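You operate a simulated robot arm through the tools that you are given. There is no shell and no other tool. Be economical: measure what you need, move in short steps, check, and stop when the job is done.

You are at the controls of a simulated robot arm. One attempt, no reset.

Task
Wipe up the tea stain, fill the green glass and stand it on the white saucer.
Fine: water to about the line; cloth and jug go back; the other glass stays empty. Set down upright: steel jug, what you pick out. What is to be rubbed or washed off counts as gone when no trace of it is left.
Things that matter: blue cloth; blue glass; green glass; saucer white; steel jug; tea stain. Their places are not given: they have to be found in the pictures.

The check looks at the end state, three seconds after you hand in, the way a careful person would. Anything else that was tipped, shoved, dropped, spilled or broken makes it a failure. Flat cloth is picked up by pressing the open fingertips on it (5 to 10 N) and closing them slowly along it; thin cloth reads only 2 to 8 mm in the jaws.

Robot
A 6-joint arm with a two-finger parallel gripper, fixed in place. Base frame: the origin is at the foot of the arm, x ahead of it, y to its left, z up; the work surface is at about z = 0. Lengths are in m, angles in rad, forces in N, time in s.
With the tool pointing down near the work surface it reaches from about 0.14 to 0.58 m from the base axis. Its first joint turns from -1.152 to 1.152 rad. Payload 2.1 kg.
The TCP is the grasp point between the finger pads, 0.03 m short of the fingertips. In the tool frame z runs along the fingers and y along their closing line. Largest opening 0.094 m; finger width 0.028, thickness 0.01; the body of the gripper, 0.05 by 0.096 m, starts 0.055 m behind the TCP.
Orientation is that of the tool frame in the base frame, as a unit quaternion [w, x, y, z]. With the fingers straight down and closing along the base's y, the tool's x points along the base's -x, its y along +y and its z along -z.

Tools
- The arm moves only by the tool send_rows. Its argument "deltas" is a list of rows, each a list of 7 numbers: the shift along the tool's x, y, z in units of 50 mm (1.0 is 50 mm), then the turn, a rotation vector about the tool's x, y, z in units of 6 degrees (1.0 is 6 degrees), then the gripper command, from -1 (fully open) to 1 (shut), values between in proportion. In form: [[dx, dy, dz, rx, ry, rz, claw], ...]. A call has 1 to 10 rows; each row shifts and turns the commanded pose from where the row before left it, along the tool's axes as they then stand. A call with a number of a shift or a turn outside -1 to 1 is refused whole. A row lasts 0.2 s, in which the tool goes at most 0.05 m and 0.15 rad; a call with a longer step from one row to the next is refused whole, and so is a gripper value outside its range. A pose out of reach is approached as far as the arm can. The call stops where the force on the tool passes 40 N (or 10 N more than at its start, if that is more) or the arm is blocked; 0.2 s more then pass. Each finger travels about 0.072 m/s and halts on what it meets, pressing with about 31 N; the grip force reading is that of the motor and also rises with nothing between the fingers. The clock runs only during rows and for 0.2 s after the last one: add rows that do not move to give the fingers time. It gives the time, the measured TCP pose, the force on the tool (base axes), the opening and the grip force at its end, in the units of the frame above (readings bear some noise), with the torque about the TCP (base axes, N m) and any sound that the robot's microphone picked up.
- Cameras (640 x 400 px; columns grow to the right, rows downward): "scene" is fixed at [0.0561, -0.3684, 0.4927]; the picture's right is [0.78, -0.62, 0.00], its down [-0.31, -0.39, -0.86] and it looks along [0.54, 0.68, -0.50] (base axes); focal length 241 px, centre (320, 200). "wrist" rides on the gripper at [0.076, 0.014, -0.103] in the tool frame; the picture's right is [-0.18, 0.98, 0.00], its down [-0.75, -0.14, -0.64] and it looks along [-0.63, -0.12, 0.77] (tool axes); focal length 243 px, centre (320, 200).
- snapshot(camera): a new picture of that camera. The clock stands still meanwhile.
- probe_pixels(camera, pixels): for up to 12 pixels [column, row] of the newest picture of that camera ("zoom" is the newest enlarged one), the place [x, y, z] in the base frame of the surface seen there, good to about 0.003 m. The clock stands still meanwhile.
- enlarge(camera, box): a new picture of the part [left, top, right, bottom] of that camera's present view, enlarged. The clock stands still meanwhile.
- hand_in(): hands the job in; it is judged then, once.

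Go step by step. Measure first, check grasps and placings, and put right what went wrong. The budget is 80 turns and 46 pictures, counting those below and the enlarged ones. Unless the task says otherwise, let go and move clear before handing in, and close with one line.

The tools are called after "Call:" as name(argument=value, ...) on one line, values as JSON. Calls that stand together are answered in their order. send_rows: Moves the arm, as the interface text tells. Its arguments: {"type":"object","properties":{"deltas":{"type":"array"}},"required":["deltas"]} The other tools are called the same way: snapshot (camera) takes a picture; probe_pixels (camera, pixels) gives the place of the surface under pixels of a picture; enlarge (camera, box) takes an enlarged picture of a part of a camera's view; hand_in () hands the job in.

At the start:

```text
clock: 0.0
position: [0.3375, -0.0921, 0.3886]
orientation: [0.0, 0.001, 1.0, -0.001]
force: [0.1, -0.7, -0.1]
torque: [-0.01, -0.01, -0.01]
width: 0.0938
finger_force: 0.1
```

scene: 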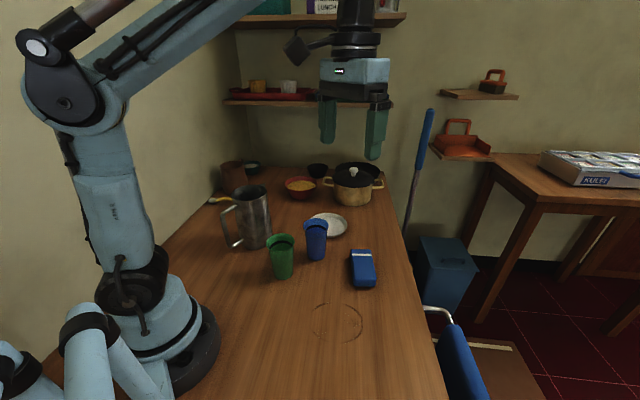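
wrist: 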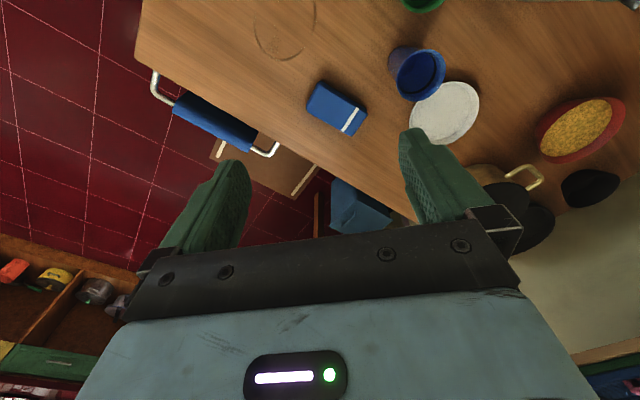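

The scene shows the jug near (250,215), green glass (282,257), blue glass (316,240), saucer (330,225), a folded blue cloth (362,268) and the stain ring (338,322). I'll enlarge and measure.

Call:
enlarge(camera="scene", box=[200, 160, 400, 360])

Call:
probe_pixels(camera="scene", pixels=[[282, 240], [282, 275], [316, 224], [316, 257], [330, 225], [362, 257], [355, 285], [372, 284], [371, 253], [353, 253], [338, 322], [255, 245]])

```text
2.00 times, centred on (300, 260) of scene
```

zoom: 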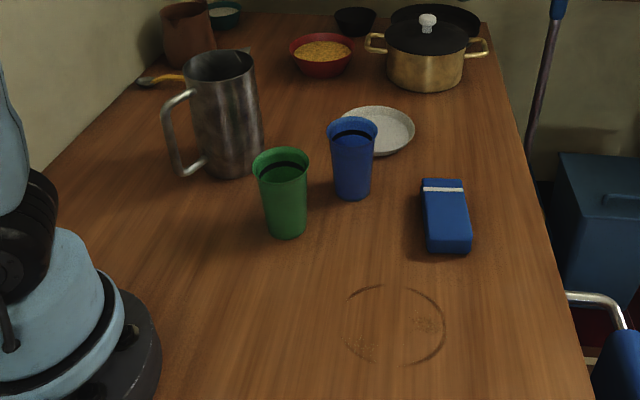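

```text
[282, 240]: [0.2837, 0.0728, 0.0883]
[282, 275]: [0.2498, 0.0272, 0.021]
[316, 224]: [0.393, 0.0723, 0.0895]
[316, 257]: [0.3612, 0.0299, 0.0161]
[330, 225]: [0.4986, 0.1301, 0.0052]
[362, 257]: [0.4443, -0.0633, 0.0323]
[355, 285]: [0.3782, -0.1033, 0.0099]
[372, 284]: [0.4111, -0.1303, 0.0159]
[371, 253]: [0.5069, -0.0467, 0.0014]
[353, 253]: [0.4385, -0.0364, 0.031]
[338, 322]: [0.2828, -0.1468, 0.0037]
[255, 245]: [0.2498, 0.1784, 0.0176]
```

The blue block is about 32 mm thick with a white stripe; I'll check closely that it is the cloth, and look at the jug and glasses in detail.

Call:
enlarge(camera="scene", box=[320, 235, 400, 300])

Call:
enlarge(camera="scene", box=[210, 175, 340, 285])

Call:
probe_pixels(camera="zoom", pixels=[[360, 290], [360, 262], [315, 265], [405, 265], [200, 100], [240, 88], [110, 120], [110, 200], [200, 235], [255, 250], [505, 205], [360, 285]])

```text
6.15 times, centred on (360, 268) of scene
```

zoom: 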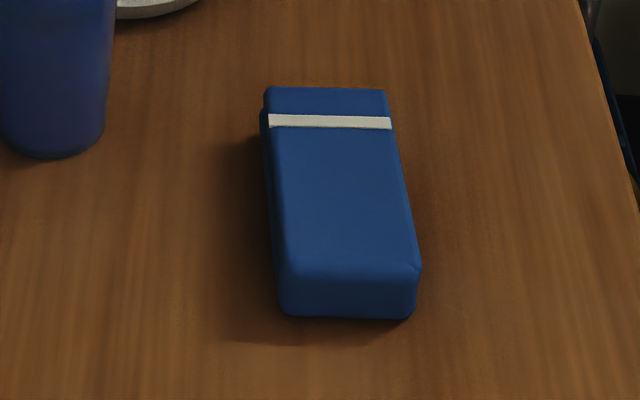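

```text
3.64 times, centred on (275, 230) of scene
```

zoom: 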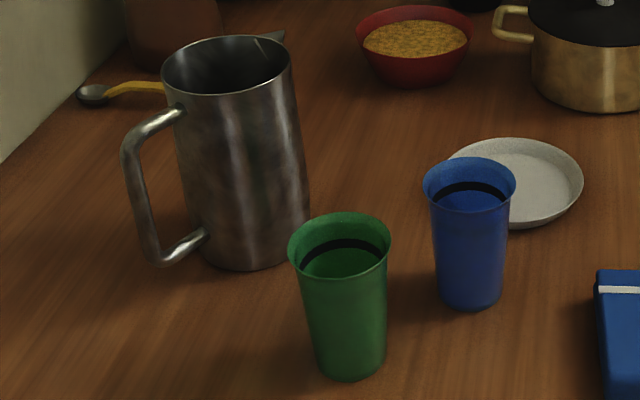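

```text
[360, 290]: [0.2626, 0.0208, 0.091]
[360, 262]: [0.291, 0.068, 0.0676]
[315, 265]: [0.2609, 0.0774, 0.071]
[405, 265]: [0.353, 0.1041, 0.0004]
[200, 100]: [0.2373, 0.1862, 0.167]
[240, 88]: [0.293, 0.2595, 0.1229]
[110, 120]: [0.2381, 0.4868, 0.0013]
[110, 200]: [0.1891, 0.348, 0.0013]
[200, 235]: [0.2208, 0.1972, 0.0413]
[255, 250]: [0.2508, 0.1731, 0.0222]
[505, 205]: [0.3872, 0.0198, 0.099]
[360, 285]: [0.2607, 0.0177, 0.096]
```

The blue block is a folded cloth/pad. The stain is on the table at about (0.28,-0.14). Now I'll measure the jug's handle, rim and spout, and the cloth corners.

Call:
probe_pixels(camera="zoom", pixels=[[140, 130], [132, 150], [137, 180], [150, 240], [160, 122], [165, 262], [200, 236], [166, 88], [290, 80], [235, 93], [280, 38], [250, 265]])

Call:
probe_pixels(camera="scene", pixels=[[352.5, 251], [369.5, 251], [374, 277], [355.5, 277], [355, 285], [374, 285.5], [316, 315], [330, 303], [363, 323], [342, 342], [313, 335], [353, 308]])

```text
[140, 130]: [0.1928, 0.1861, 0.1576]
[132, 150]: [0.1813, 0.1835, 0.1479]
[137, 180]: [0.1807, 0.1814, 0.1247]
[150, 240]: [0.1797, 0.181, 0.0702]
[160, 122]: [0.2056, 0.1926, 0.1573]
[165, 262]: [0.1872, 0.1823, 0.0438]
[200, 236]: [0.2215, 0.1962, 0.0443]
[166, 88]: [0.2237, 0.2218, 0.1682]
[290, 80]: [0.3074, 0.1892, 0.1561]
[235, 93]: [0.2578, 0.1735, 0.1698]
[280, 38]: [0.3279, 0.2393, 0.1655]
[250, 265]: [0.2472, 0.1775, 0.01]
```

```text
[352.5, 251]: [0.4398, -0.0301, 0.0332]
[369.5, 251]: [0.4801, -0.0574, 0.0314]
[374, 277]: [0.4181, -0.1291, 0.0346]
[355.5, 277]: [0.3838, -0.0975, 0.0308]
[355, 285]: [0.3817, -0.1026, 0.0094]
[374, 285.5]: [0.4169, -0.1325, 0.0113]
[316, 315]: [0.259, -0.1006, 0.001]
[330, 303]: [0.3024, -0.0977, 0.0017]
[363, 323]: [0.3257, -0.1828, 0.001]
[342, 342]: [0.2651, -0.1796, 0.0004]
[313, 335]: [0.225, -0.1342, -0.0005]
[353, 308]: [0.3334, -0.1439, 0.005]
```

The cloth pad is about 0.095 x 0.048 x 0.033 m, centred near (0.432,-0.080) with its long axis at about 50°. I'll go above it and turn so the fingers close across its width.

Call:
send_rows(deltas=[[-0.945, 0.12, 0, 0, 0, 0, -1], [-0.945, 0.12, 0, 0, 0, 0, -1], [0, 0, 0.55, 0, 0, -1, -1], [0, 0, 0.55, 0, 0, -1, -1], [0, 0, 0.55, 0, 0, -1, -1], [0, 0, 0.55, 0, 0, -1, -1], [0, 0, 0.55, 0, 0, -1, -1], [0, 0, 0.55, 0, 0, -1, -1], [0, 0, 0.55, 0, 0, -1, -1], [0, 0, 0.55, 0, 0, -1, -1]])

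Call:
snapshot(camera="wrist")

```text
clock: 2.2
position: [0.4269, -0.0772, 0.1616]
orientation: [0.0, -0.407, 0.914, -0.001]
force: [-0.6, -0.1, 0.2]
torque: [-0.04, 0.03, 0.0]
width: 0.0943
finger_force: 0.1
out of reach, approached as far as the arm can: row 2
```

```text
40 pictures are left
```

wrist: 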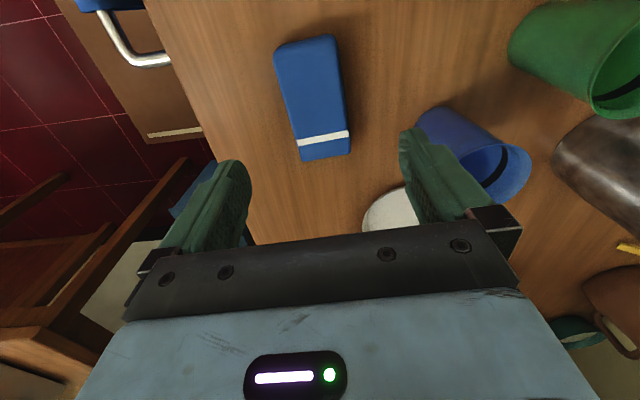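

The pad is at (315,95) in the wrist picture; I'll measure its corners more precisely from here.

Call:
probe_pixels(camera="wrist", pixels=[[278, 52], [331, 40], [345, 128], [298, 142], [304, 158], [348, 150], [315, 95], [284, 100], [340, 90], [232, 5], [420, 240], [395, 210]])

```text
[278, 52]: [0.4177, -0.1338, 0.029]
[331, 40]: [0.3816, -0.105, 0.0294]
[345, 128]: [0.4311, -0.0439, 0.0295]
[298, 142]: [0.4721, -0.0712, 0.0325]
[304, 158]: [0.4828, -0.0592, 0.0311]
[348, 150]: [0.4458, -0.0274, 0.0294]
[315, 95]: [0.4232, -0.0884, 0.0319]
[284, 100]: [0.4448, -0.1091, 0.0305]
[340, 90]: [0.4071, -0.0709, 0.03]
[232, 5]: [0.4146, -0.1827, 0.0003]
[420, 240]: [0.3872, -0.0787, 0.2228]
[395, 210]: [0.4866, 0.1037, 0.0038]
```

The pad centre is (0.432,-0.081), long axis 50°, top z 0.031. I'll centre, descend to TCP z 0.041 and close.

Call:
send_rows(deltas=[[0, -0.13, 0.6, 0, 0, -0.35, -1], [0, 0, 0.8, 0, 0, 0, -1], [0, 0, 0.7, 0, 0, 0, -1], [0, 0, 0.31, 0, 0, 0, -1], [0, 0, 0, 0, 0, 0, 0], [0, 0, 0, 0, 0, 0, 1], [0, 0, 0, 0, 0, 0, 1], [0, 0, 0, 0, 0, 0, 1]])

Call:
snapshot(camera="wrist")

```text
clock: 4.0
position: [0.4317, -0.0844, 0.0427]
orientation: [0.001, -0.422, 0.907, -0.001]
force: [0.5, -0.2, 1.3]
torque: [0.01, -0.02, 0.0]
width: 0.0569
finger_force: 30.6
```

```text
39 pictures are left
```

wrist: 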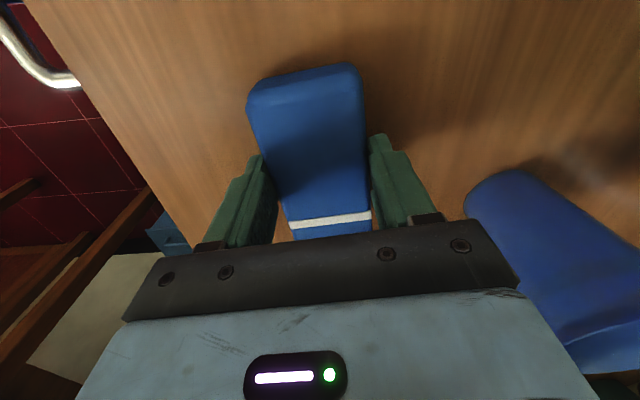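

The pad is gripped (width 0.057). I'll lift it 5 cm and take a sharp look at the stain's extent.

Call:
send_rows(deltas=[[0, 0, -0.5, 0, 0, 0, 1], [0, 0, -0.5, 0, 0, 0, 1]])

Call:
enlarge(camera="scene", box=[290, 285, 390, 360])

```text
clock: 4.6
position: [0.4337, -0.085, 0.0924]
orientation: [0.0, -0.422, 0.907, -0.001]
force: [-0.5, 0.2, 0.0]
torque: [0.02, 0.0, 0.0]
width: 0.0571
finger_force: 31.1
```

```text
5.33 times, centred on (340, 322) of scene
```

zoom: 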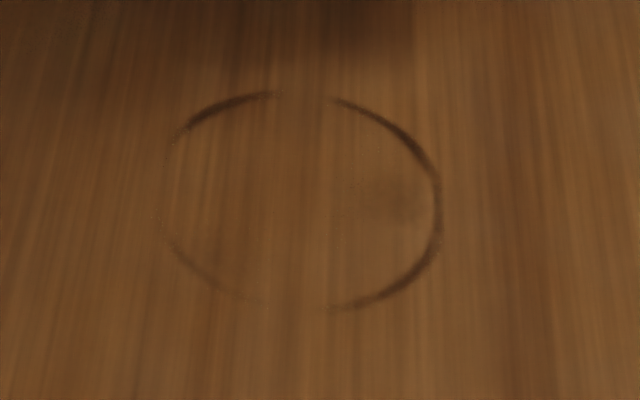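

Call:
probe_pixels(camera="zoom", pixels=[[165, 190], [190, 122], [300, 93], [400, 130], [440, 210], [390, 290], [300, 310], [200, 278], [165, 235], [300, 200]])

```text
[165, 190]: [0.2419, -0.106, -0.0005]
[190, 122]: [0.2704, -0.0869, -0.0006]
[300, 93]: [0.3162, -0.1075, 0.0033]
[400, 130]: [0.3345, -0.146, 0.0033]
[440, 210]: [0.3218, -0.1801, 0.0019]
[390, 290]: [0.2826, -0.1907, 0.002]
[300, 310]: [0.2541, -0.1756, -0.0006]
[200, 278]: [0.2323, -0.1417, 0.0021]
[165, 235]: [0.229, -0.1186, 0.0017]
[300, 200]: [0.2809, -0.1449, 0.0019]
```

The ring is centred at (0.281,-0.139) with radius about 0.052. I'll carry the pad over it and lower until it just touches.

Call:
send_rows(deltas=[[0.7, 0.41, 0, 0, 0, 0, 1], [0.7, 0.41, 0, 0, 0, 0, 1], [0.7, 0.41, 0, 0, 0, 0, 1], [0.69, 0.42, 0, 0, 0, 0, 1], [0, 0, 0.5, 0, 0, 0, 1], [0, 0, 0.4, 0, 0, 0, 1], [0, 0, 0.08, 0, 0, 0, 1], [0, 0, 0.04, 0, 0, 0, 1]])

```text
clock: 6.4
position: [0.2809, -0.139, 0.0413]
orientation: [0.0, -0.424, 0.906, -0.001]
force: [-3.7, -2.2, 38.7]
torque: [0.06, 0.1, -0.01]
width: 0.0571
finger_force: 31.0
```

Contact reads 38.7 N, too hard; I'll ease up 1.3 mm and see.

Call:
send_rows(deltas=[[0, 0, -0.026, 0, 0, 0, 1], [0, 0, 0, 0, 0, 0, 1]])

```text
clock: 7.0
position: [0.2801, -0.1384, 0.0431]
orientation: [0.0, -0.424, 0.906, 0.0]
force: [0.3, 0.4, -0.9]
torque: [-0.01, -0.02, 0.03]
width: 0.0569
finger_force: 31.5
```

Contact begins right about here; I'll press 0.6 mm and rub a first pass along the pad's long axis.

Call:
send_rows(deltas=[[0, 0, 0.013, 0, 0, 0, 1], [0.4, 0, 0, 0, 0, 0, 1], [-0.4, 0, 0, 0, 0, 0, 1], [-0.4, 0, 0, 0, 0, 0, 1], [0.4, 0, 0, 0, 0, 0, 1], [0, 0.5, 0, 0, 0, 0, 1], [0.4, 0, 0, 0, 0, 0, 1], [-0.4, 0, 0, 0, 0, 0, 1], [-0.4, 0, 0, 0, 0, 0, 1], [0.4, 0, 0, 0, 0, 0, 1]])

```text
clock: 9.2
position: [0.2625, -0.1212, 0.0425]
orientation: [0.001, -0.423, 0.906, -0.001]
force: [0.6, 0.5, -1.4]
torque: [0.01, 0.01, 0.0]
width: 0.0569
finger_force: 31.2
```

Force is near zero, so I need a bit more pressure; lower 0.5 mm and read.

Call:
send_rows(deltas=[[0, 0, 0.012, 0, 0, 0, 1], [0.3, 0, 0, 0, 0, 0, 1], [-0.3, 0, 0, 0, 0, 0, 1]])

```text
clock: 10.0
position: [0.2595, -0.123, 0.0406]
orientation: [-0.004, -0.422, 0.907, -0.003]
force: [-8.4, -12.9, 31.1]
torque: [-0.64, 0.51, -0.05]
width: 0.0573
finger_force: 30.7
```

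Now 31 N, a bit firm; I'll ease 0.25 mm and rub the three strips.

Call:
send_rows(deltas=[[0, 0, -0.006, 0, 0, 0, 1], [0.5, 0, 0, 0, 0, 0, 1], [-0.5, 0, 0, 0, 0, 0, 1], [-0.5, 0, 0, 0, 0, 0, 1], [0.5, 0, 0, 0, 0, 0, 1], [0, -0.5, 0, 0, 0, 0, 1], [0.5, 0, 0, 0, 0, 0, 1], [-0.5, 0, 0, 0, 0, 0, 1], [-0.5, 0, 0, 0, 0, 0, 1], [0.5, 0, 0, 0, 0, 0, 1]])

```text
clock: 12.2
position: [0.2809, -0.1361, 0.0406]
orientation: [0.002, -0.423, 0.906, 0.0]
force: [5.9, 4.8, 13.5]
torque: [0.24, -0.15, -0.06]
width: 0.0569
finger_force: 31.0
```

Pressure is about 13 N, good. Next the third strip on the other side and back.

Call:
send_rows(deltas=[[0, -0.5, 0, 0, 0, 0, 1], [0.5, 0, 0, 0, 0, 0, 1], [-0.5, 0, 0, 0, 0, 0, 1], [-0.5, 0, 0, 0, 0, 0, 1], [0.5, 0, 0, 0, 0, 0, 1], [0, -0.3, 0, 0, 0, 0, 1], [0.5, 0, 0, 0, 0, 0, 1], [-0.5, 0, 0, 0, 0, 0, 1], [-0.5, 0, 0, 0, 0, 0, 1], [0.5, 0, 0, 0, 0, 0, 1]])

Call:
enlarge(camera="scene", box=[290, 285, 390, 360])

```text
clock: 14.4
position: [0.3102, -0.1637, 0.0414]
orientation: [0.0, -0.423, 0.906, 0.0]
force: [0.5, -0.5, -0.6]
torque: [0.0, 0.04, -0.03]
width: 0.0572
finger_force: 31.8
```

```text
5.33 times, centred on (340, 322) of scene
```

zoom: 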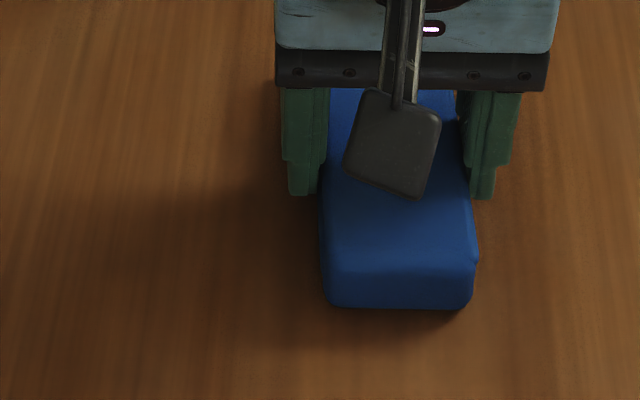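

The left part is gone, but pressure had dropped to zero here. I'll press 0.5 mm and repeat this strip.

Call:
send_rows(deltas=[[0, 0, 0.012, 0, 0, 0, 1], [0.5, 0, 0, 0, 0, 0, 1], [-0.5, 0, 0, 0, 0, 0, 1], [-0.5, 0, 0, 0, 0, 0, 1], [0.5, 0, 0, 0, 0, 0, 1], [0, 0.4, 0, 0, 0, 0, 1], [0.5, 0, 0, 0, 0, 0, 1], [-0.5, 0, 0, 0, 0, 0, 1], [-0.5, 0, 0, 0, 0, 0, 1], [0.5, 0, 0, 0, 0, 0, 1]])

```text
clock: 16.6
position: [0.2956, -0.1503, 0.0406]
orientation: [0.001, -0.423, 0.906, 0.0]
force: [-0.5, 0.2, -1.1]
torque: [0.0, -0.01, 0.0]
width: 0.0571
finger_force: 31.1
```

I'll lift, move back above the cloth's place, and inspect the table where the stain was.

Call:
send_rows(deltas=[[0, 0, -0.5, 0, 0, 0, 1], [0, 0, -0.5, 0, 0, 0, 1], [-0.69, -0.31, 0, 0, 0, 0, 1], [-0.69, -0.31, 0, 0, 0, 0, 1], [-0.69, -0.31, 0, 0, 0, 0, 1], [-0.69, -0.31, 0, 0, 0, 0, 1]])

Call:
enlarge(camera="scene", box=[290, 285, 390, 360])

```text
clock: 18.0
position: [0.4311, -0.0873, 0.0916]
orientation: [0.001, -0.422, 0.907, -0.001]
force: [-0.4, -0.3, -0.1]
torque: [0.02, 0.04, 0.02]
width: 0.0571
finger_force: 30.9
```

```text
5.33 times, centred on (340, 322) of scene
```

zoom: 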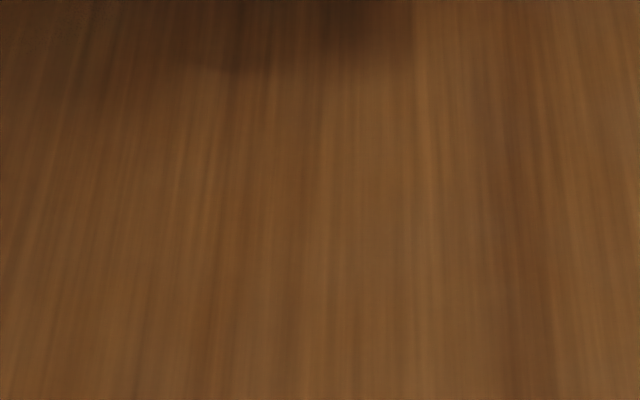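

No trace of the stain remains. I'll set the cloth back in its place and let go.

Call:
send_rows(deltas=[[-0.05, 0.03, 0.5, 0, 0, 0, 1], [0, 0, 0.3, 0, 0, 0, 1], [0, 0, 0.15, 0, 0, 0, 1], [0, 0, 0.03, 0, 0, 0, 1], [0, 0, 0, 0, 0, 0, 0], [0, 0, 0, 0, 0, 0, -1], [0, 0, 0, 0, 0, 0, -1], [0, 0, -0.6, 0, 0, 0, -1], [0, 0, -1, 0, 0, 0, -1], [0, 0, -0.8, 0, 0, 0, -1]])

Call:
snapshot(camera="scene")

```text
clock: 20.2
position: [0.4316, -0.0857, 0.1607]
orientation: [0.001, -0.424, 0.906, 0.0]
force: [0.2, 0.1, -0.1]
torque: [-0.01, -0.02, -0.03]
width: 0.094
finger_force: 0.1
```

```text
35 pictures are left
```

scene: 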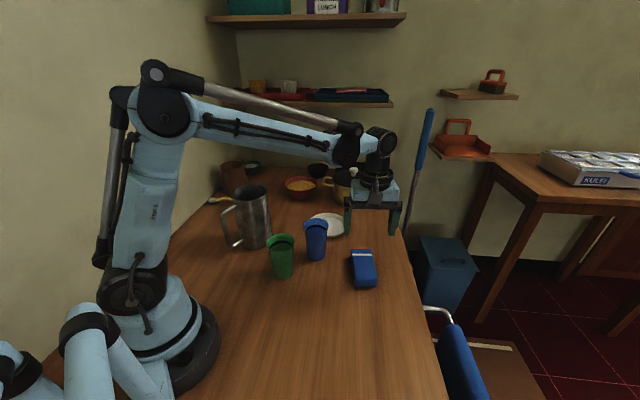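

The cloth is back and the pad stands as before. Now I'll measure the saucer, green glass and jug closely.

Call:
enlarge(camera="scene", box=[250, 200, 360, 285])

Call:
snapshot(camera="wrist")

```text
4.71 times, centred on (305, 242) of scene
```

zoom: 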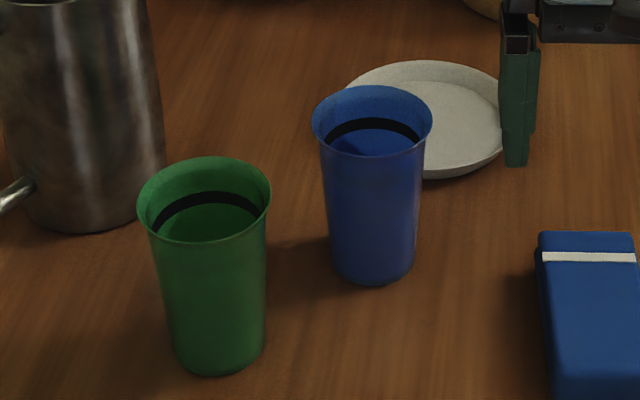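

```text
33 pictures are left
```

wrist: 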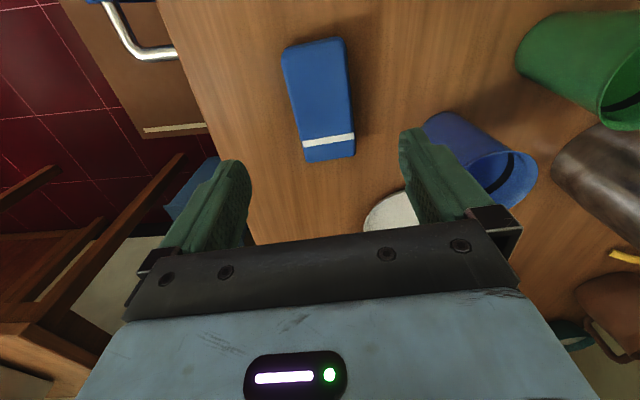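

The dark fill line is a band inside the glass roughly 15–20 mm below the rim (zoom (208,205)). I'll probe rims, line and saucer edges.

Call:
probe_pixels(camera="zoom", pixels=[[141, 200], [268, 198], [205, 238], [205, 160], [208, 200], [218, 365], [177, 350], [263, 345], [375, 63], [440, 120], [470, 172], [499, 110]])

Call:
probe_pixels(camera="wrist", pixels=[[366, 222], [385, 198], [405, 195], [330, 140], [535, 175], [505, 205], [490, 190]])

```text
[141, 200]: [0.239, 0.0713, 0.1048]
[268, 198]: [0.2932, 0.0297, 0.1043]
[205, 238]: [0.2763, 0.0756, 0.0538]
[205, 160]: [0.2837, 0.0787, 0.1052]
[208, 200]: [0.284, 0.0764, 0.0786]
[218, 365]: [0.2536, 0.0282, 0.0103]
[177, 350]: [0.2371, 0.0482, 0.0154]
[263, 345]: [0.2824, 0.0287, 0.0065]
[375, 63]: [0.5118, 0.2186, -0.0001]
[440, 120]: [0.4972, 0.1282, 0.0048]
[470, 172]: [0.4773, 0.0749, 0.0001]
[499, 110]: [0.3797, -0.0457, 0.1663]
```

```text
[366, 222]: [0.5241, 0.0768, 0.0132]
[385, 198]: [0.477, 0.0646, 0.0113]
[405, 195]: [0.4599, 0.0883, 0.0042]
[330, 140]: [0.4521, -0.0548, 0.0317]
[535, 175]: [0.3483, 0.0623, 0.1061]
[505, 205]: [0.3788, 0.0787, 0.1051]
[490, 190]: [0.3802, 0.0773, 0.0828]
```

Green glass centre (0.266,0.050), rim z 0.105, diameter 0.068; line z≈0.079. Before handling the jug I'll rehearse the pouring pose near the saucer with the empty gripper (and look at the saucer on the way).

Call:
send_rows(deltas=[[-0.753, 0.127, -0.6, 0, 0, 0, -1], [-0.753, 0.127, -0.6, 0, 0, 0, -1], [-0.753, 0.127, -0.6, 0, 0, 0, -1], [0, 0, 0, 0, 0, -0.953, -1], [0, 0, 0, 0, 0, -0.953, -1], [0, 0, 0, 0, 0, -0.953, -1], [0, 0, 0, 0, 0, -0.953, -1], [0, 0, 0, 0, 0, -0.953, -1], [0, 0, 0, 0, 0, -0.953, -1], [0, 0, 0, 0, 0, -0.953, -1]])

Call:
snapshot(camera="wrist")

```text
clock: 22.4
position: [0.4888, 0.0169, 0.2515]
orientation: [0.0, 0.708, -0.706, 0.001]
force: [-0.4, 0.5, -0.4]
torque: [-0.01, -0.04, 0.02]
width: 0.094
finger_force: 0.0
```

```text
32 pictures are left
```

wrist: 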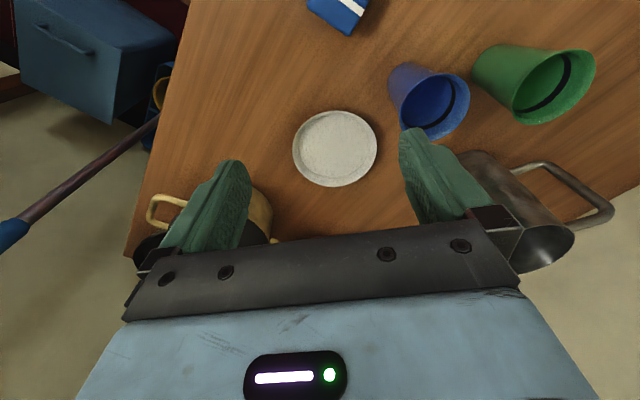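

Yaw 90° is reached and the saucer shows at (335,148). I'll probe saucer, glass and jug here, then tilt as a rehearsal.

Call:
probe_pixels(camera="wrist", pixels=[[294, 148], [376, 146], [335, 112], [335, 185], [335, 148], [520, 255], [573, 228], [490, 160], [595, 70], [518, 110], [560, 90], [612, 212]])

Call:
send_rows(deltas=[[0, 0, 0, 0, 1, 0, -1], [0, 0, 0, 0, 1, 0, -1], [0, 0, 0, 0, 1, 0, -1], [0, 0, 0, 0, 1, 0, -1], [0, 0, 0, 0, 1, 0, -1], [0, 0, 0, 0, 1, 0, -1], [0, 0, 0, 0, 1, 0, -1], [0, 0, 0, 0, 1, 0, -1], [0, 0, 0, 0, 1, 0, -1], [0, 0, 0, 0, 1, 0, -1]])

Call:
snapshot(camera="scene")

```text
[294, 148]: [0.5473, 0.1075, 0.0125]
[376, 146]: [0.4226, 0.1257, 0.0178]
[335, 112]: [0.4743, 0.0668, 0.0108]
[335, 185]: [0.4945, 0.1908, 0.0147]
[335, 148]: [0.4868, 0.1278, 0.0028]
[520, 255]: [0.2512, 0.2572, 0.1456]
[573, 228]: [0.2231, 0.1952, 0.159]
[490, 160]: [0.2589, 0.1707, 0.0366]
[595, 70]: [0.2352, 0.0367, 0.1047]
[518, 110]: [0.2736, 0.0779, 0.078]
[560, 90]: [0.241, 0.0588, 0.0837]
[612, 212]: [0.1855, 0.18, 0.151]
```

```text
clock: 24.6
position: [0.4902, 0.0174, 0.2522]
orientation: [-0.355, -0.611, 0.611, -0.355]
force: [0.1, 0.5, 0.7]
torque: [0.0, 0.0, 0.02]
width: 0.0939
finger_force: 0.1
```

```text
31 pictures are left
```

scene: 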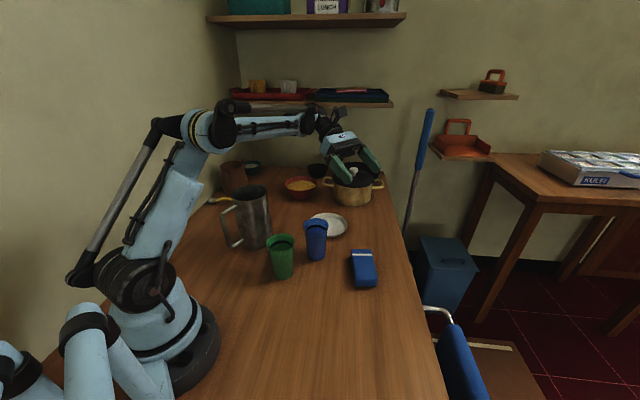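

60° tilt is reachable. I'll test up to 84° and then go back upright in the same call.

Call:
send_rows(deltas=[[0, 0, 0, 0, 1, 0, -1], [0, 0, 0, 0, 1, 0, -1], [0, 0, 0, 0, 1, 0, -1], [0, 0, 0, 0, 1, 0, -1], [0, 0, 0, 0, -1, 0, -1], [0, 0, 0, 0, -1, 0, -1], [0, 0, 0, 0, -1, 0, -1], [0, 0, 0, 0, -1, 0, -1], [0, 0, 0, 0, -1, 0, -1], [0, 0, 0, 0, -1, 0, -1]])

```text
clock: 26.8
position: [0.4894, 0.0169, 0.252]
orientation: [0.286, 0.647, -0.646, 0.288]
force: [-0.4, -0.2, -0.1]
torque: [-0.03, -0.02, 0.01]
width: 0.0942
finger_force: 0.1
```

The full range is reachable. Back upright, then over to the green glass.

Call:
send_rows(deltas=[[0, 0, 0, 0, -1, 0, -1], [0, 0, 0, 0, -1, 0, -1], [0, 0, 0, 0, -1, 0, -1], [0, 0, 0, 0, -1, 0, -1], [0, 0, 0, 0, -1, 0, -1], [0, 0, 0, 0, -1, 0, -1], [0, 0, 0, 0, -1, 0, -1], [0, 0, 0, 0, -1, 0, -1], [-0.33, 0.9, 0, 0, 0, 0, -1], [-0.34, 0.9, 0, 0, 0, 0, -1]])

Call:
send_rows(deltas=[[0, 0.9, 0, 0, 0, 0, -1], [0, 0.9, 0, 0, 0, 0, -1], [0, 0.86, 0, 0, 0, 0, -1], [0, 0, 0.7, 0, 0, 0, -1], [0, 0, 0.5, 0, 0, 0, -1], [0, 0, 0, 0, 0, 0, -1]])

Call:
snapshot(camera="wrist")

```text
clock: 29.0
position: [0.3993, 0.0509, 0.2538]
orientation: [-0.001, 0.708, -0.706, 0.001]
force: [0.3, 0.8, -0.2]
torque: [0.02, -0.03, -0.01]
width: 0.0939
finger_force: 0.0
```

```text
clock: 30.4
position: [0.2659, 0.0503, 0.1917]
orientation: [0.0, 0.708, -0.706, 0.002]
force: [-0.4, -0.3, 0.3]
torque: [0.0, 0.0, -0.01]
width: 0.094
finger_force: 0.2
```

```text
30 pictures are left
```

wrist: 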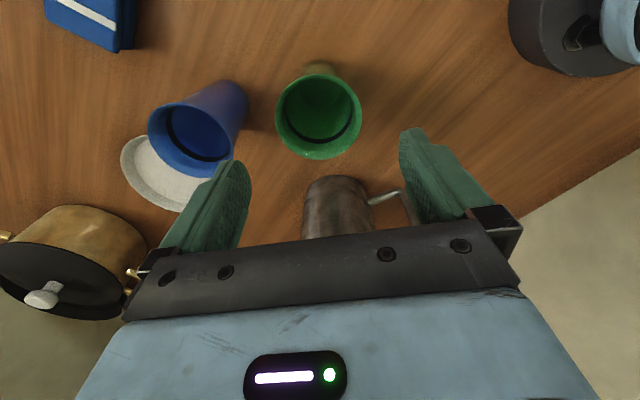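

The green rim is centred near (319,116) between the fingers. I'll verify its centre by probing the rim.

Call:
probe_pixels(camera="wrist", pixels=[[278, 118], [360, 112], [318, 158], [322, 76], [290, 148], [350, 145], [158, 160], [233, 165]])

```text
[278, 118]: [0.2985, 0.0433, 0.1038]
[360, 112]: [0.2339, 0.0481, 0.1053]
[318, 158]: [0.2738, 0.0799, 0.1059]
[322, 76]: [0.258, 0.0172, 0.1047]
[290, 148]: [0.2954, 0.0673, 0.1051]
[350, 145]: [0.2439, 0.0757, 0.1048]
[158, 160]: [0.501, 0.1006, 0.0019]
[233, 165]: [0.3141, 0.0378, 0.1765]
```

The glass centre is (0.266,0.049). I'll descend to z 0.07 and close.

Call:
send_rows(deltas=[[0.02, 0, 0.8, 0, 0, 0, -1], [0, 0, 0.8, 0, 0, 0, -1], [0, 0, 0.6, 0, 0, 0, -1], [0, 0, 0.22, 0, 0, 0, -1], [0, 0, 0, 0, 0, 0, -0.2], [0, 0, 0, 0, 0, 0, 0], [0, 0, 0, 0, 0, 0, 1], [0, 0, 0, 0, 0, 0, 1]])

Call:
snapshot(camera="wrist")

```text
clock: 32.2
position: [0.2684, 0.0485, 0.071]
orientation: [0.0, 0.708, -0.707, 0.002]
force: [0.8, 0.1, 0.3]
torque: [-0.03, 0.0, -0.03]
width: 0.0696
finger_force: 30.6
```

```text
29 pictures are left
```

wrist: 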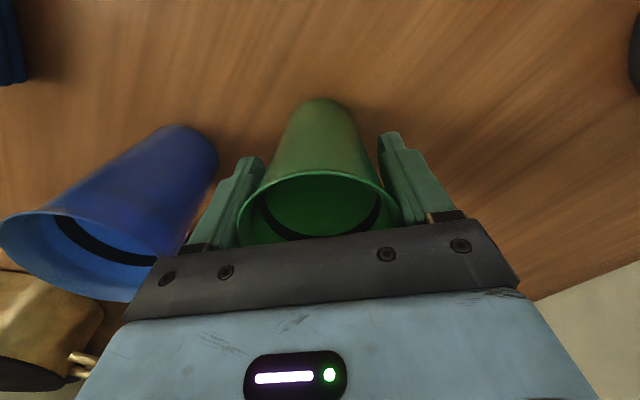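

Grip is on the rim at 0.0696 (tapered glass). I'll lift it 13 cm and carry it over to the saucer.

Call:
send_rows(deltas=[[0, 0, -0.3, 0, 0, 0, 1], [0, 0, -0.7, 0, 0, 0, 1], [0, 0, -0.8, 0, 0, 0, 1], [0, 0, -0.8, 0, 0, 0, 1], [-0.31, -0.87, 0, 0, 0, 0, 1], [-0.31, -0.87, 0, 0, 0, 0, 1], [-0.31, -0.87, 0, 0, 0, 0, 1], [-0.32, -0.87, 0, 0, 0, 0, 1], [-0.32, -0.87, 0, 0, 0, 0, 1], [0, 0, 0, 0, 0, 0, 1]])

Call:
snapshot(camera="wrist")

Call:
snapshot(camera="scene")

```text
clock: 34.4
position: [0.4841, 0.1287, 0.1997]
orientation: [0.0, 0.708, -0.707, 0.001]
force: [-0.4, 0.2, -1.4]
torque: [0.02, 0.01, 0.03]
width: 0.0692
finger_force: 31.1
```

```text
28 pictures are left
```

wrist: 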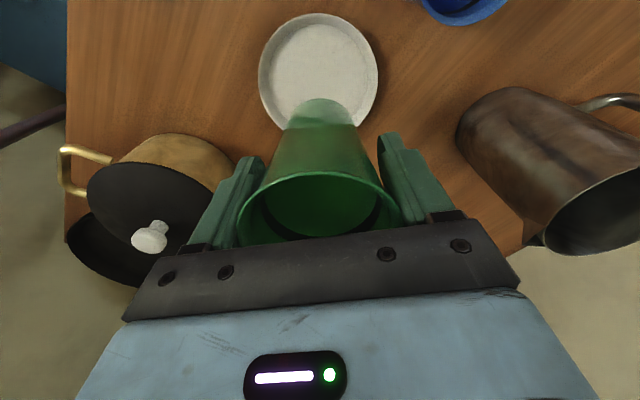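

```text
27 pictures are left
```

scene: 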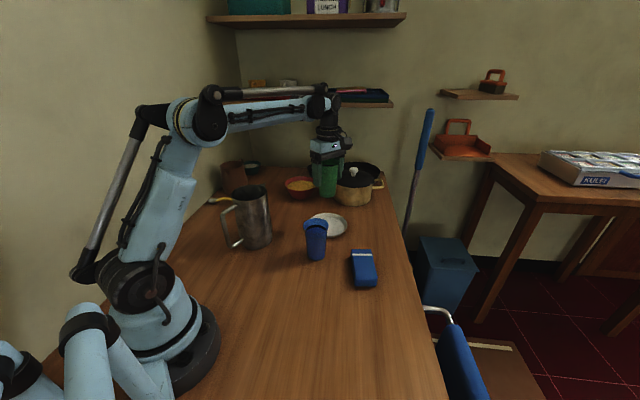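

The glass hangs upright above the saucer. I'll lower it to just above contact, then settle.

Call:
send_rows(deltas=[[0.03, -0.04, 0.8, 0, 0, 0, 1], [0, 0, 0.8, 0, 0, 0, 1], [0, 0, 0.6, 0, 0, 0, 1], [0, 0, 0.2, 0, 0, 0, 1], [0, 0, 0.06, 0, 0, 0, 1], [0, 0, 0, 0, 0, 0, 1]])

```text
clock: 35.8
position: [0.4855, 0.1245, 0.0782]
orientation: [0.0, 0.708, -0.706, 0.002]
force: [-1.2, -0.6, -1.0]
torque: [0.01, -0.03, -0.01]
width: 0.069
finger_force: 31.3
```

Call:
send_rows(deltas=[[0, 0, 0.03, 0, 0, 0, 1], [0, 0, 0.02, 0, 0, 0, 1], [0, 0, 0, 0, 0, 0, 1]])

Call:
enlarge(camera="scene", box=[280, 160, 400, 250])

```text
clock: 36.6
position: [0.4858, 0.1249, 0.0751]
orientation: [0.0, 0.708, -0.707, 0.001]
force: [-1.5, 0.9, -0.9]
torque: [0.02, 0.0, 0.0]
width: 0.0689
finger_force: 31.2
```

```text
4.44 times, centred on (340, 205) of scene
```

zoom: 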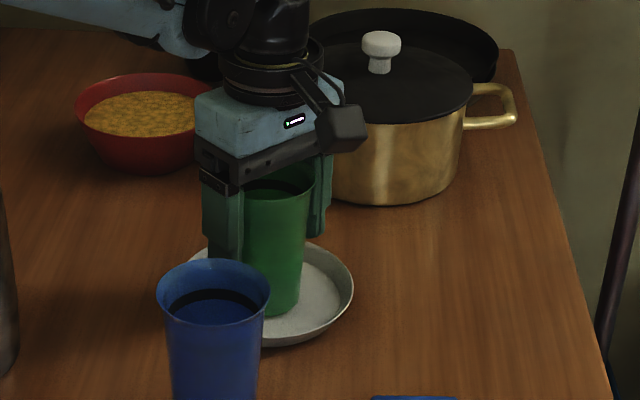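

It's nearly down and well centred; no contact yet, so I'll creep a bit more.

Call:
send_rows(deltas=[[0, 0, 0.02, 0, 0, 0, 1], [0, 0, 0.02, 0, 0, 0, 1], [0, 0, 0, 0, 0, 0, 1]])

```text
clock: 37.4
position: [0.4874, 0.125, 0.0734]
orientation: [0.001, 0.708, -0.706, 0.0]
force: [0.6, -0.1, 5.4]
torque: [0.11, -0.02, -0.02]
width: 0.0688
finger_force: 30.8
```

Contact at 5 N. I'll release and rise.

Call:
send_rows(deltas=[[0, 0, -0.01, 0, 0, 0, -0.4], [0, 0, 0, 0, 0, 0, -0.8], [0, 0, 0, 0, 0, 0, -1], [0, 0, 0, 0, 0, 0, -1], [0, 0, -0.5, 0, 0, 0, -1], [0, 0, -0.9, 0, 0, 0, -1], [0, 0, -0.9, 0, 0, 0, -1], [0, 0, -0.9, 0, 0, 0, -1]])

Call:
snapshot(camera="wrist")

```text
clock: 39.2
position: [0.4842, 0.1253, 0.235]
orientation: [0.001, 0.708, -0.706, 0.001]
force: [1.1, -0.6, 0.2]
torque: [0.01, 0.01, -0.01]
width: 0.0942
finger_force: 0.0
```

```text
25 pictures are left
```

wrist: 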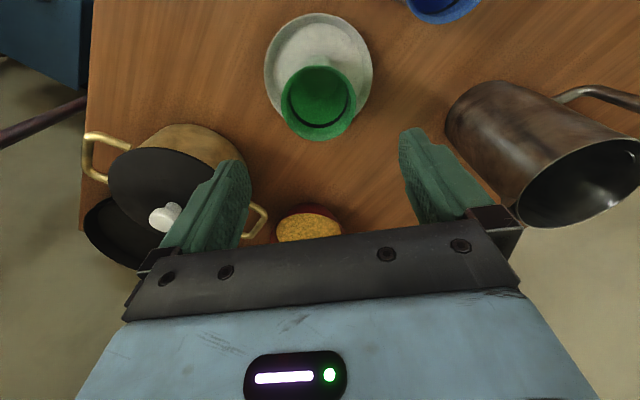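

The glass stands on the saucer (rim centre about (318,102)). I'll measure its rim and also the jug from here.

Call:
probe_pixels(camera="wrist", pixels=[[283, 103], [354, 102], [318, 139], [318, 67], [518, 215], [545, 222], [630, 140], [575, 90], [600, 92], [632, 104], [580, 150], [460, 100]])

Call:
enlarge(camera="scene", box=[205, 175, 285, 255])

```text
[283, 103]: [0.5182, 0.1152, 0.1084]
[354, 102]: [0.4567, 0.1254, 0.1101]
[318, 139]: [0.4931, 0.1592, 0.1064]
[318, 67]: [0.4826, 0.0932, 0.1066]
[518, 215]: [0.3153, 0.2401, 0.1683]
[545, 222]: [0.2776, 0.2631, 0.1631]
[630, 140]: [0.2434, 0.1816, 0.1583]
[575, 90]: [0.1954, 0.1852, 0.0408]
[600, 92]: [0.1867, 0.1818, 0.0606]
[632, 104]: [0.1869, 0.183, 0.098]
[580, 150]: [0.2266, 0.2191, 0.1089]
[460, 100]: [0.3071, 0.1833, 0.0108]
```

```text
5.00 times, centred on (245, 215) of scene
```

zoom: 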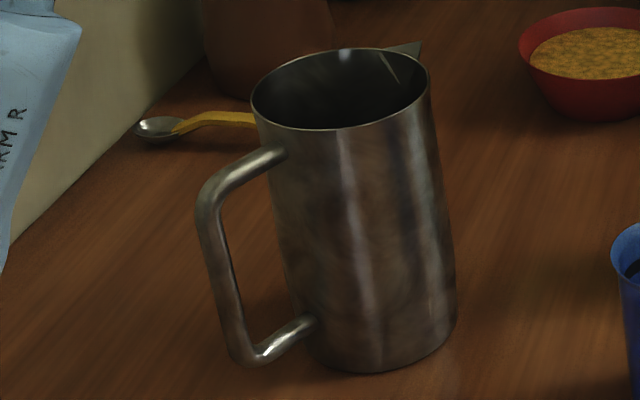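

Glass rim centre (0.4875,0.126), z 0.108. The jug's axis is about (0.269,0.216), its handle bar about (0.184,0.186), spout at 20°; next I go above the handle with yaw 20°.

Call:
send_rows(deltas=[[-0.21, 0.97, 0, 0, 0, 0, -1], [-0.21, 0.97, 0, 0, 0, 0, -1], [-0.21, 0.97, 0, 0, 0, 0, -1], [-0.21, 0.97, 0, 0, 0, 0, -1], [-0.21, 0.97, 0, 0, 0, 0, -1], [-0.21, 0.97, 0, 0, 0, 0, -1], [0, 0, 0, 0, 0, 1, -1], [0, 0, 0, 0, 0, 1, -1], [0, 0, 0, 0, 0, 1, -1], [0, 0, 0, 0, 0, 1, -1]])

Call:
send_rows(deltas=[[0, 0, 0, 0, 0, 0.95, -1], [0, 0, 0, 0, 0, 0.95, -1], [0, 0, 0, 0, 0, 0.95, -1], [0, 0, 0, 0, 0, 0.95, -1], [0, 0, 0, 0, 0, 0.95, -1], [0, 0, 0, 0, 0, 0.95, -1], [0, 0, 0, 0, 0, 0.95, -1], [0, 0, 0, 0, 0, 0.95, -1], [0, 0, 0, 0, 0, 0, -1]])

Call:
snapshot(camera="wrist")

```text
clock: 41.4
position: [0.1947, 0.1882, 0.2337]
orientation: [0.0, -0.545, 0.839, -0.001]
force: [-0.6, -0.5, -0.1]
torque: [-0.02, 0.01, -0.01]
width: 0.0941
finger_force: 0.1
```

```text
clock: 43.4
position: [0.1953, 0.19, 0.2338]
orientation: [0.0, -0.177, 0.984, -0.001]
force: [-0.3, 0.2, -0.5]
torque: [0.01, -0.03, -0.04]
width: 0.0941
finger_force: 0.1
```

```text
23 pictures are left
```

wrist: 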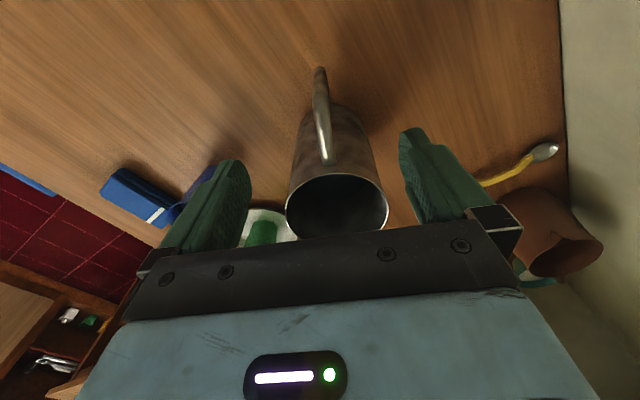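

The handle runs from (318,72) to (328,160) and lies between the fingers. I'll probe it and the inside of the jug.

Call:
enlarge(camera="wrist", box=[270, 50, 400, 245])

Call:
probe_pixels(camera="wrist", pixels=[[318, 74], [319, 90], [320, 110], [321, 120], [323, 135], [325, 147], [327, 157], [335, 200], [338, 215], [340, 228], [290, 200], [385, 200]])

```text
2.05 times, centred on (335, 148) of wrist
```

zoom: 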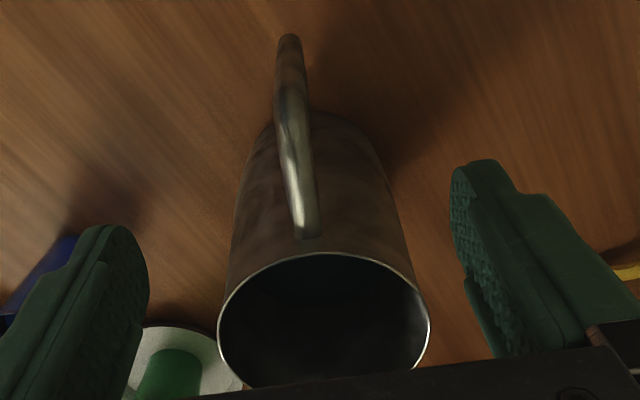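

```text
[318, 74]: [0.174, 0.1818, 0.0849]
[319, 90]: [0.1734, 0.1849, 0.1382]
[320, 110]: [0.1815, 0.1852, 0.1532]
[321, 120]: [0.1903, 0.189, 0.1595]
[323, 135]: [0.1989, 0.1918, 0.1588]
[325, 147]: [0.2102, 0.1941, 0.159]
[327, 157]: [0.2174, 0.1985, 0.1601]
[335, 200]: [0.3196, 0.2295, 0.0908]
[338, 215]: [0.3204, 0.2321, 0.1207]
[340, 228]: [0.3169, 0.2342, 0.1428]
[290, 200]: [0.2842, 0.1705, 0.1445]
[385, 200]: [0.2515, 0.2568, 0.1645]
```

The handle lies along 20.3° with its top at z 0.160. I'll shift 6 mm outward, descend to z 0.116, and close.

Call:
send_rows(deltas=[[0.12, 0, 0.7, 0, 0, 0, -1], [0, 0, 0.8, 0, 0, 0, -1], [0, 0, 0.6, 0, 0, 0, -1], [0, 0, 0.26, 0, 0, 0, -1], [0, 0, 0, 0, 0, 0, 0], [0, 0, 0, 0, 0, 0, 0.5], [0, 0, 0, 0, 0, 0, 1], [0, 0, 0, 0, 0, 0, 1], [0, 0, 0, 0, 0, 0, 1]])

Call:
snapshot(camera="wrist")

```text
clock: 45.4
position: [0.1888, 0.1853, 0.1141]
orientation: [0.0, -0.178, 0.984, 0.0]
force: [0.9, -0.3, -1.0]
torque: [0.06, 0.28, 0.06]
width: 0.0166
finger_force: 30.8
```

```text
21 pictures are left
```

wrist: 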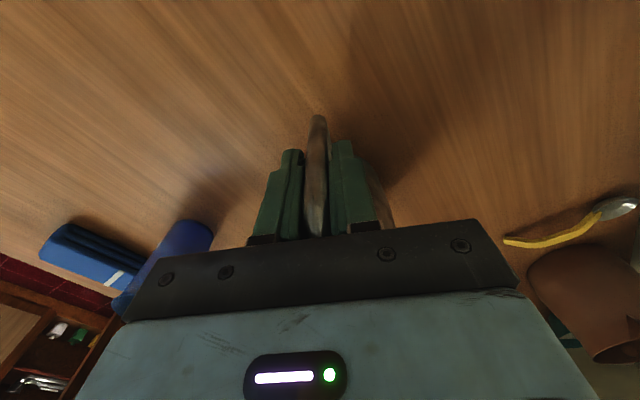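

The handle is gripped at 16.6 mm. I'll lift 2 cm and read weight and torque.

Call:
send_rows(deltas=[[0, 0, -0.1, 0, 0, 0, 1], [0, 0, -0.15, 0, 0, 0, 1], [0, 0, -0.15, 0, 0, 0, 1], [0, 0, 0, 0, 0, 0, 1], [0, 0, 0, 0, 0, 0, 1]])

Call:
snapshot(camera="scene")

```text
clock: 46.6
position: [0.1906, 0.1855, 0.1354]
orientation: [0.0, -0.179, 0.984, -0.001]
force: [0.9, 0.1, -8.5]
torque: [-0.25, 0.65, 0.02]
width: 0.0166
finger_force: 30.9
```

```text
20 pictures are left
```

scene: 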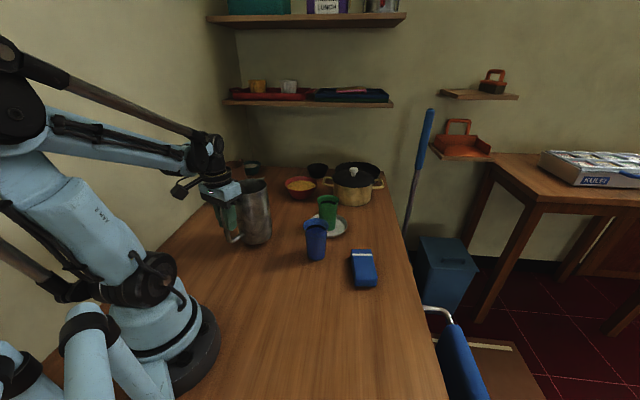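

Jug weighs about 8.5 N (roughly 0.87 kg) and is holding. I'll raise it and carry it partway at moderate speed.

Call:
send_rows(deltas=[[0, 0, -0.4, 0, 0, 0, 1], [0, 0, -0.6, 0, 0, 0, 1], [0, 0, -0.6, 0, 0, 0, 1], [0, 0, -0.6, 0, 0, 0, 1], [0, 0, -0.6, 0, 0, 0, 1], [-0.3, -0.4, 0, 0, 0, 0, 1], [-0.5, -0.7, 0, 0, 0, 0, 1], [-0.6, -0.8, 0, 0, 0, 0, 1], [-0.5, -0.75, 0, 0, 0, 0, 1], [-0.35, -0.46, 0, 0, 0, 0, 1]])

Call:
snapshot(camera="scene")

```text
clock: 48.8
position: [0.351, 0.0821, 0.2742]
orientation: [0.0, -0.179, 0.984, -0.001]
force: [-1.3, 0.1, -9.3]
torque: [-0.2, 0.63, 0.01]
width: 0.0168
finger_force: 31.0
```

```text
19 pictures are left
```

scene: 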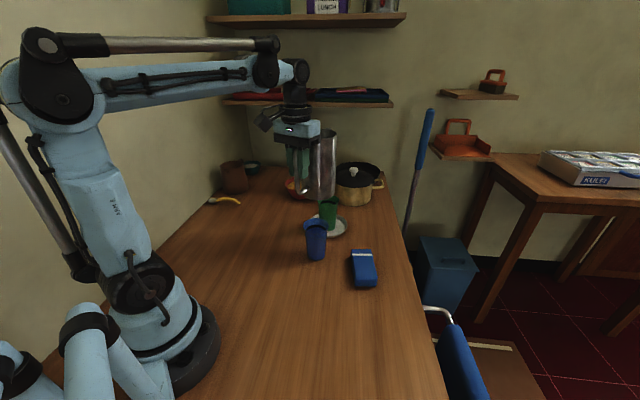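

Jug is upright in hand. Now rotate to yaw 90°, then shift to the pre-pour position.

Call:
send_rows(deltas=[[0, 0, 0, 0, 0, -0.6, 1], [0, 0, 0, 0, 0, -1, 1], [0, 0, 0, 0, 0, -1, 1], [0, 0, 0, 0, 0, -1, 1], [0, 0, 0, 0, 0, -1, 1], [0, 0, 0, 0, 0, -1, 1], [0, 0, 0, 0, 0, -1, 1], [0, 0, 0, 0, 0, -1, 1], [0, 0, 0, 0, 0, -1, 1], [0, 0, 0, 0, 0, -1, 1]])

Call:
send_rows(deltas=[[0, 0, 0, 0, 0, -1, 1], [0, 0, 0, 0, 0, -0.97, 1], [0.35, -0.4, 0, 0, 0, 0, 1], [0.45, -0.55, 0, 0, 0, 0, 1], [0.45, -0.55, 0, 0, 0, 0, 1], [0.45, -0.55, 0, 0, 0, 0, 1], [0.35, -0.4, 0, 0, 0, 0, 1], [0.25, -0.3, 0, 0, 0, 0, 1], [0, 0, 0, 0, 0, 0, 1], [0, 0, 0, 0, 0, 0, 1]])

Call:
snapshot(camera="scene")

```text
clock: 51.0
position: [0.3489, 0.0804, 0.2762]
orientation: [-0.001, -0.63, 0.776, -0.001]
force: [0.2, -0.3, -9.3]
torque: [-0.67, 0.13, 0.0]
width: 0.0166
finger_force: 31.0
```

```text
clock: 53.2
position: [0.4854, -0.0356, 0.2769]
orientation: [-0.001, -0.707, 0.708, -0.001]
force: [-0.1, -0.6, -8.5]
torque: [-0.68, 0.0, 0.01]
width: 0.0165
finger_force: 31.0
```

```text
18 pictures are left
```

scene: 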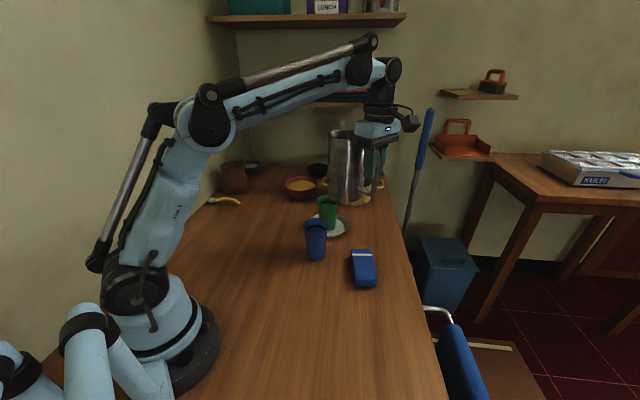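

Jug is upright beside the glass. I'll enlarge to locate the spout tip accurately before tilting.

Call:
enlarge(camera="scene", box=[290, 110, 400, 240])

```text
3.08 times, centred on (345, 175) of scene
```

zoom: 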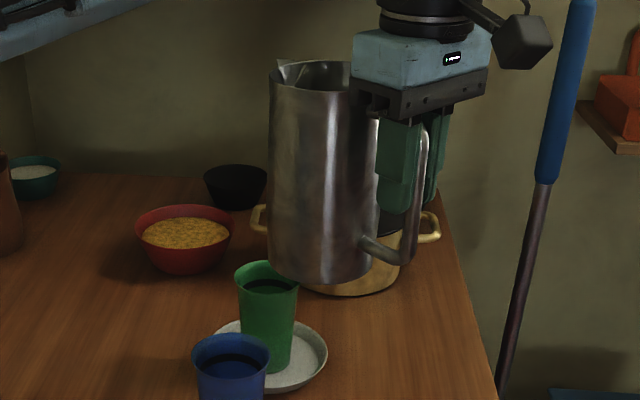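

Call:
probe_pixels(camera="zoom", pixels=[[280, 61], [283, 68], [286, 78], [310, 63], [271, 80], [318, 91], [425, 140], [265, 265], [345, 280], [248, 266], [292, 290]])

```text
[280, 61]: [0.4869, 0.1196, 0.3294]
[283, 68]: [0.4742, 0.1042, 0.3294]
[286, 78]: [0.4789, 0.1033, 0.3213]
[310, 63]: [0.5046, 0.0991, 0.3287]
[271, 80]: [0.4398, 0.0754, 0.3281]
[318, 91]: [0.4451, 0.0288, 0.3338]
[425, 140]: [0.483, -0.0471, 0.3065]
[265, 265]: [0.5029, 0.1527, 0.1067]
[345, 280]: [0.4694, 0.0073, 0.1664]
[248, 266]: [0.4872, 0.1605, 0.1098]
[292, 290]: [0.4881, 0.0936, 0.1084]
```

Spout tip is at (0.487,0.120,0.329), i.e. 0.155 ahead and 0.0525 above the TCP, aligned with the glass. I'll tilt to 48° in place (tip then near y 0.107, z 0.197).

Call:
send_rows(deltas=[[0, 0, 0, 0, 0.5, 0, 1], [0, 0, 0, 0, 0.9, 0, 1], [0, 0, 0, 0, 0.9, 0, 1], [0, 0, 0, 0, 0.9, 0, 1], [0, 0, 0, 0, 0.9, 0, 1], [0, 0, 0, 0, 0.9, 0, 1], [0, 0, 0, 0, 0.9, 0, 1], [0, 0, 0, 0, 0.9, 0, 1], [0, 0, 0, 0, 0.7, 0, 1], [0, 0, 0, 0, 0.5, 0, 1]])

Call:
enlarge(camera="scene", box=[280, 110, 400, 240])

```text
clock: 55.4
position: [0.4861, -0.0345, 0.2754]
orientation: [-0.288, -0.645, 0.647, -0.288]
force: [-0.1, -0.1, -8.9]
torque: [-0.19, 0.01, -0.01]
width: 0.0168
finger_force: 31.1
```

```text
3.08 times, centred on (340, 175) of scene
```

zoom: 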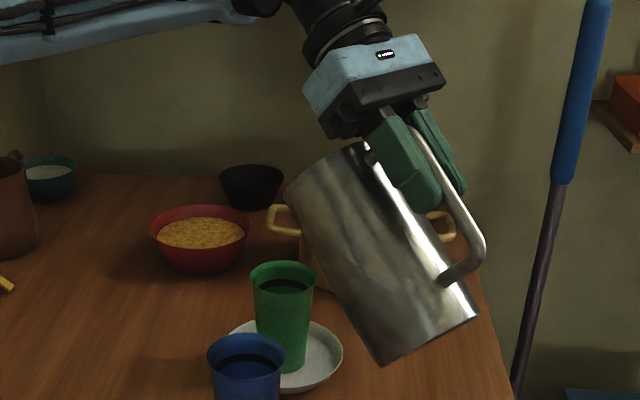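

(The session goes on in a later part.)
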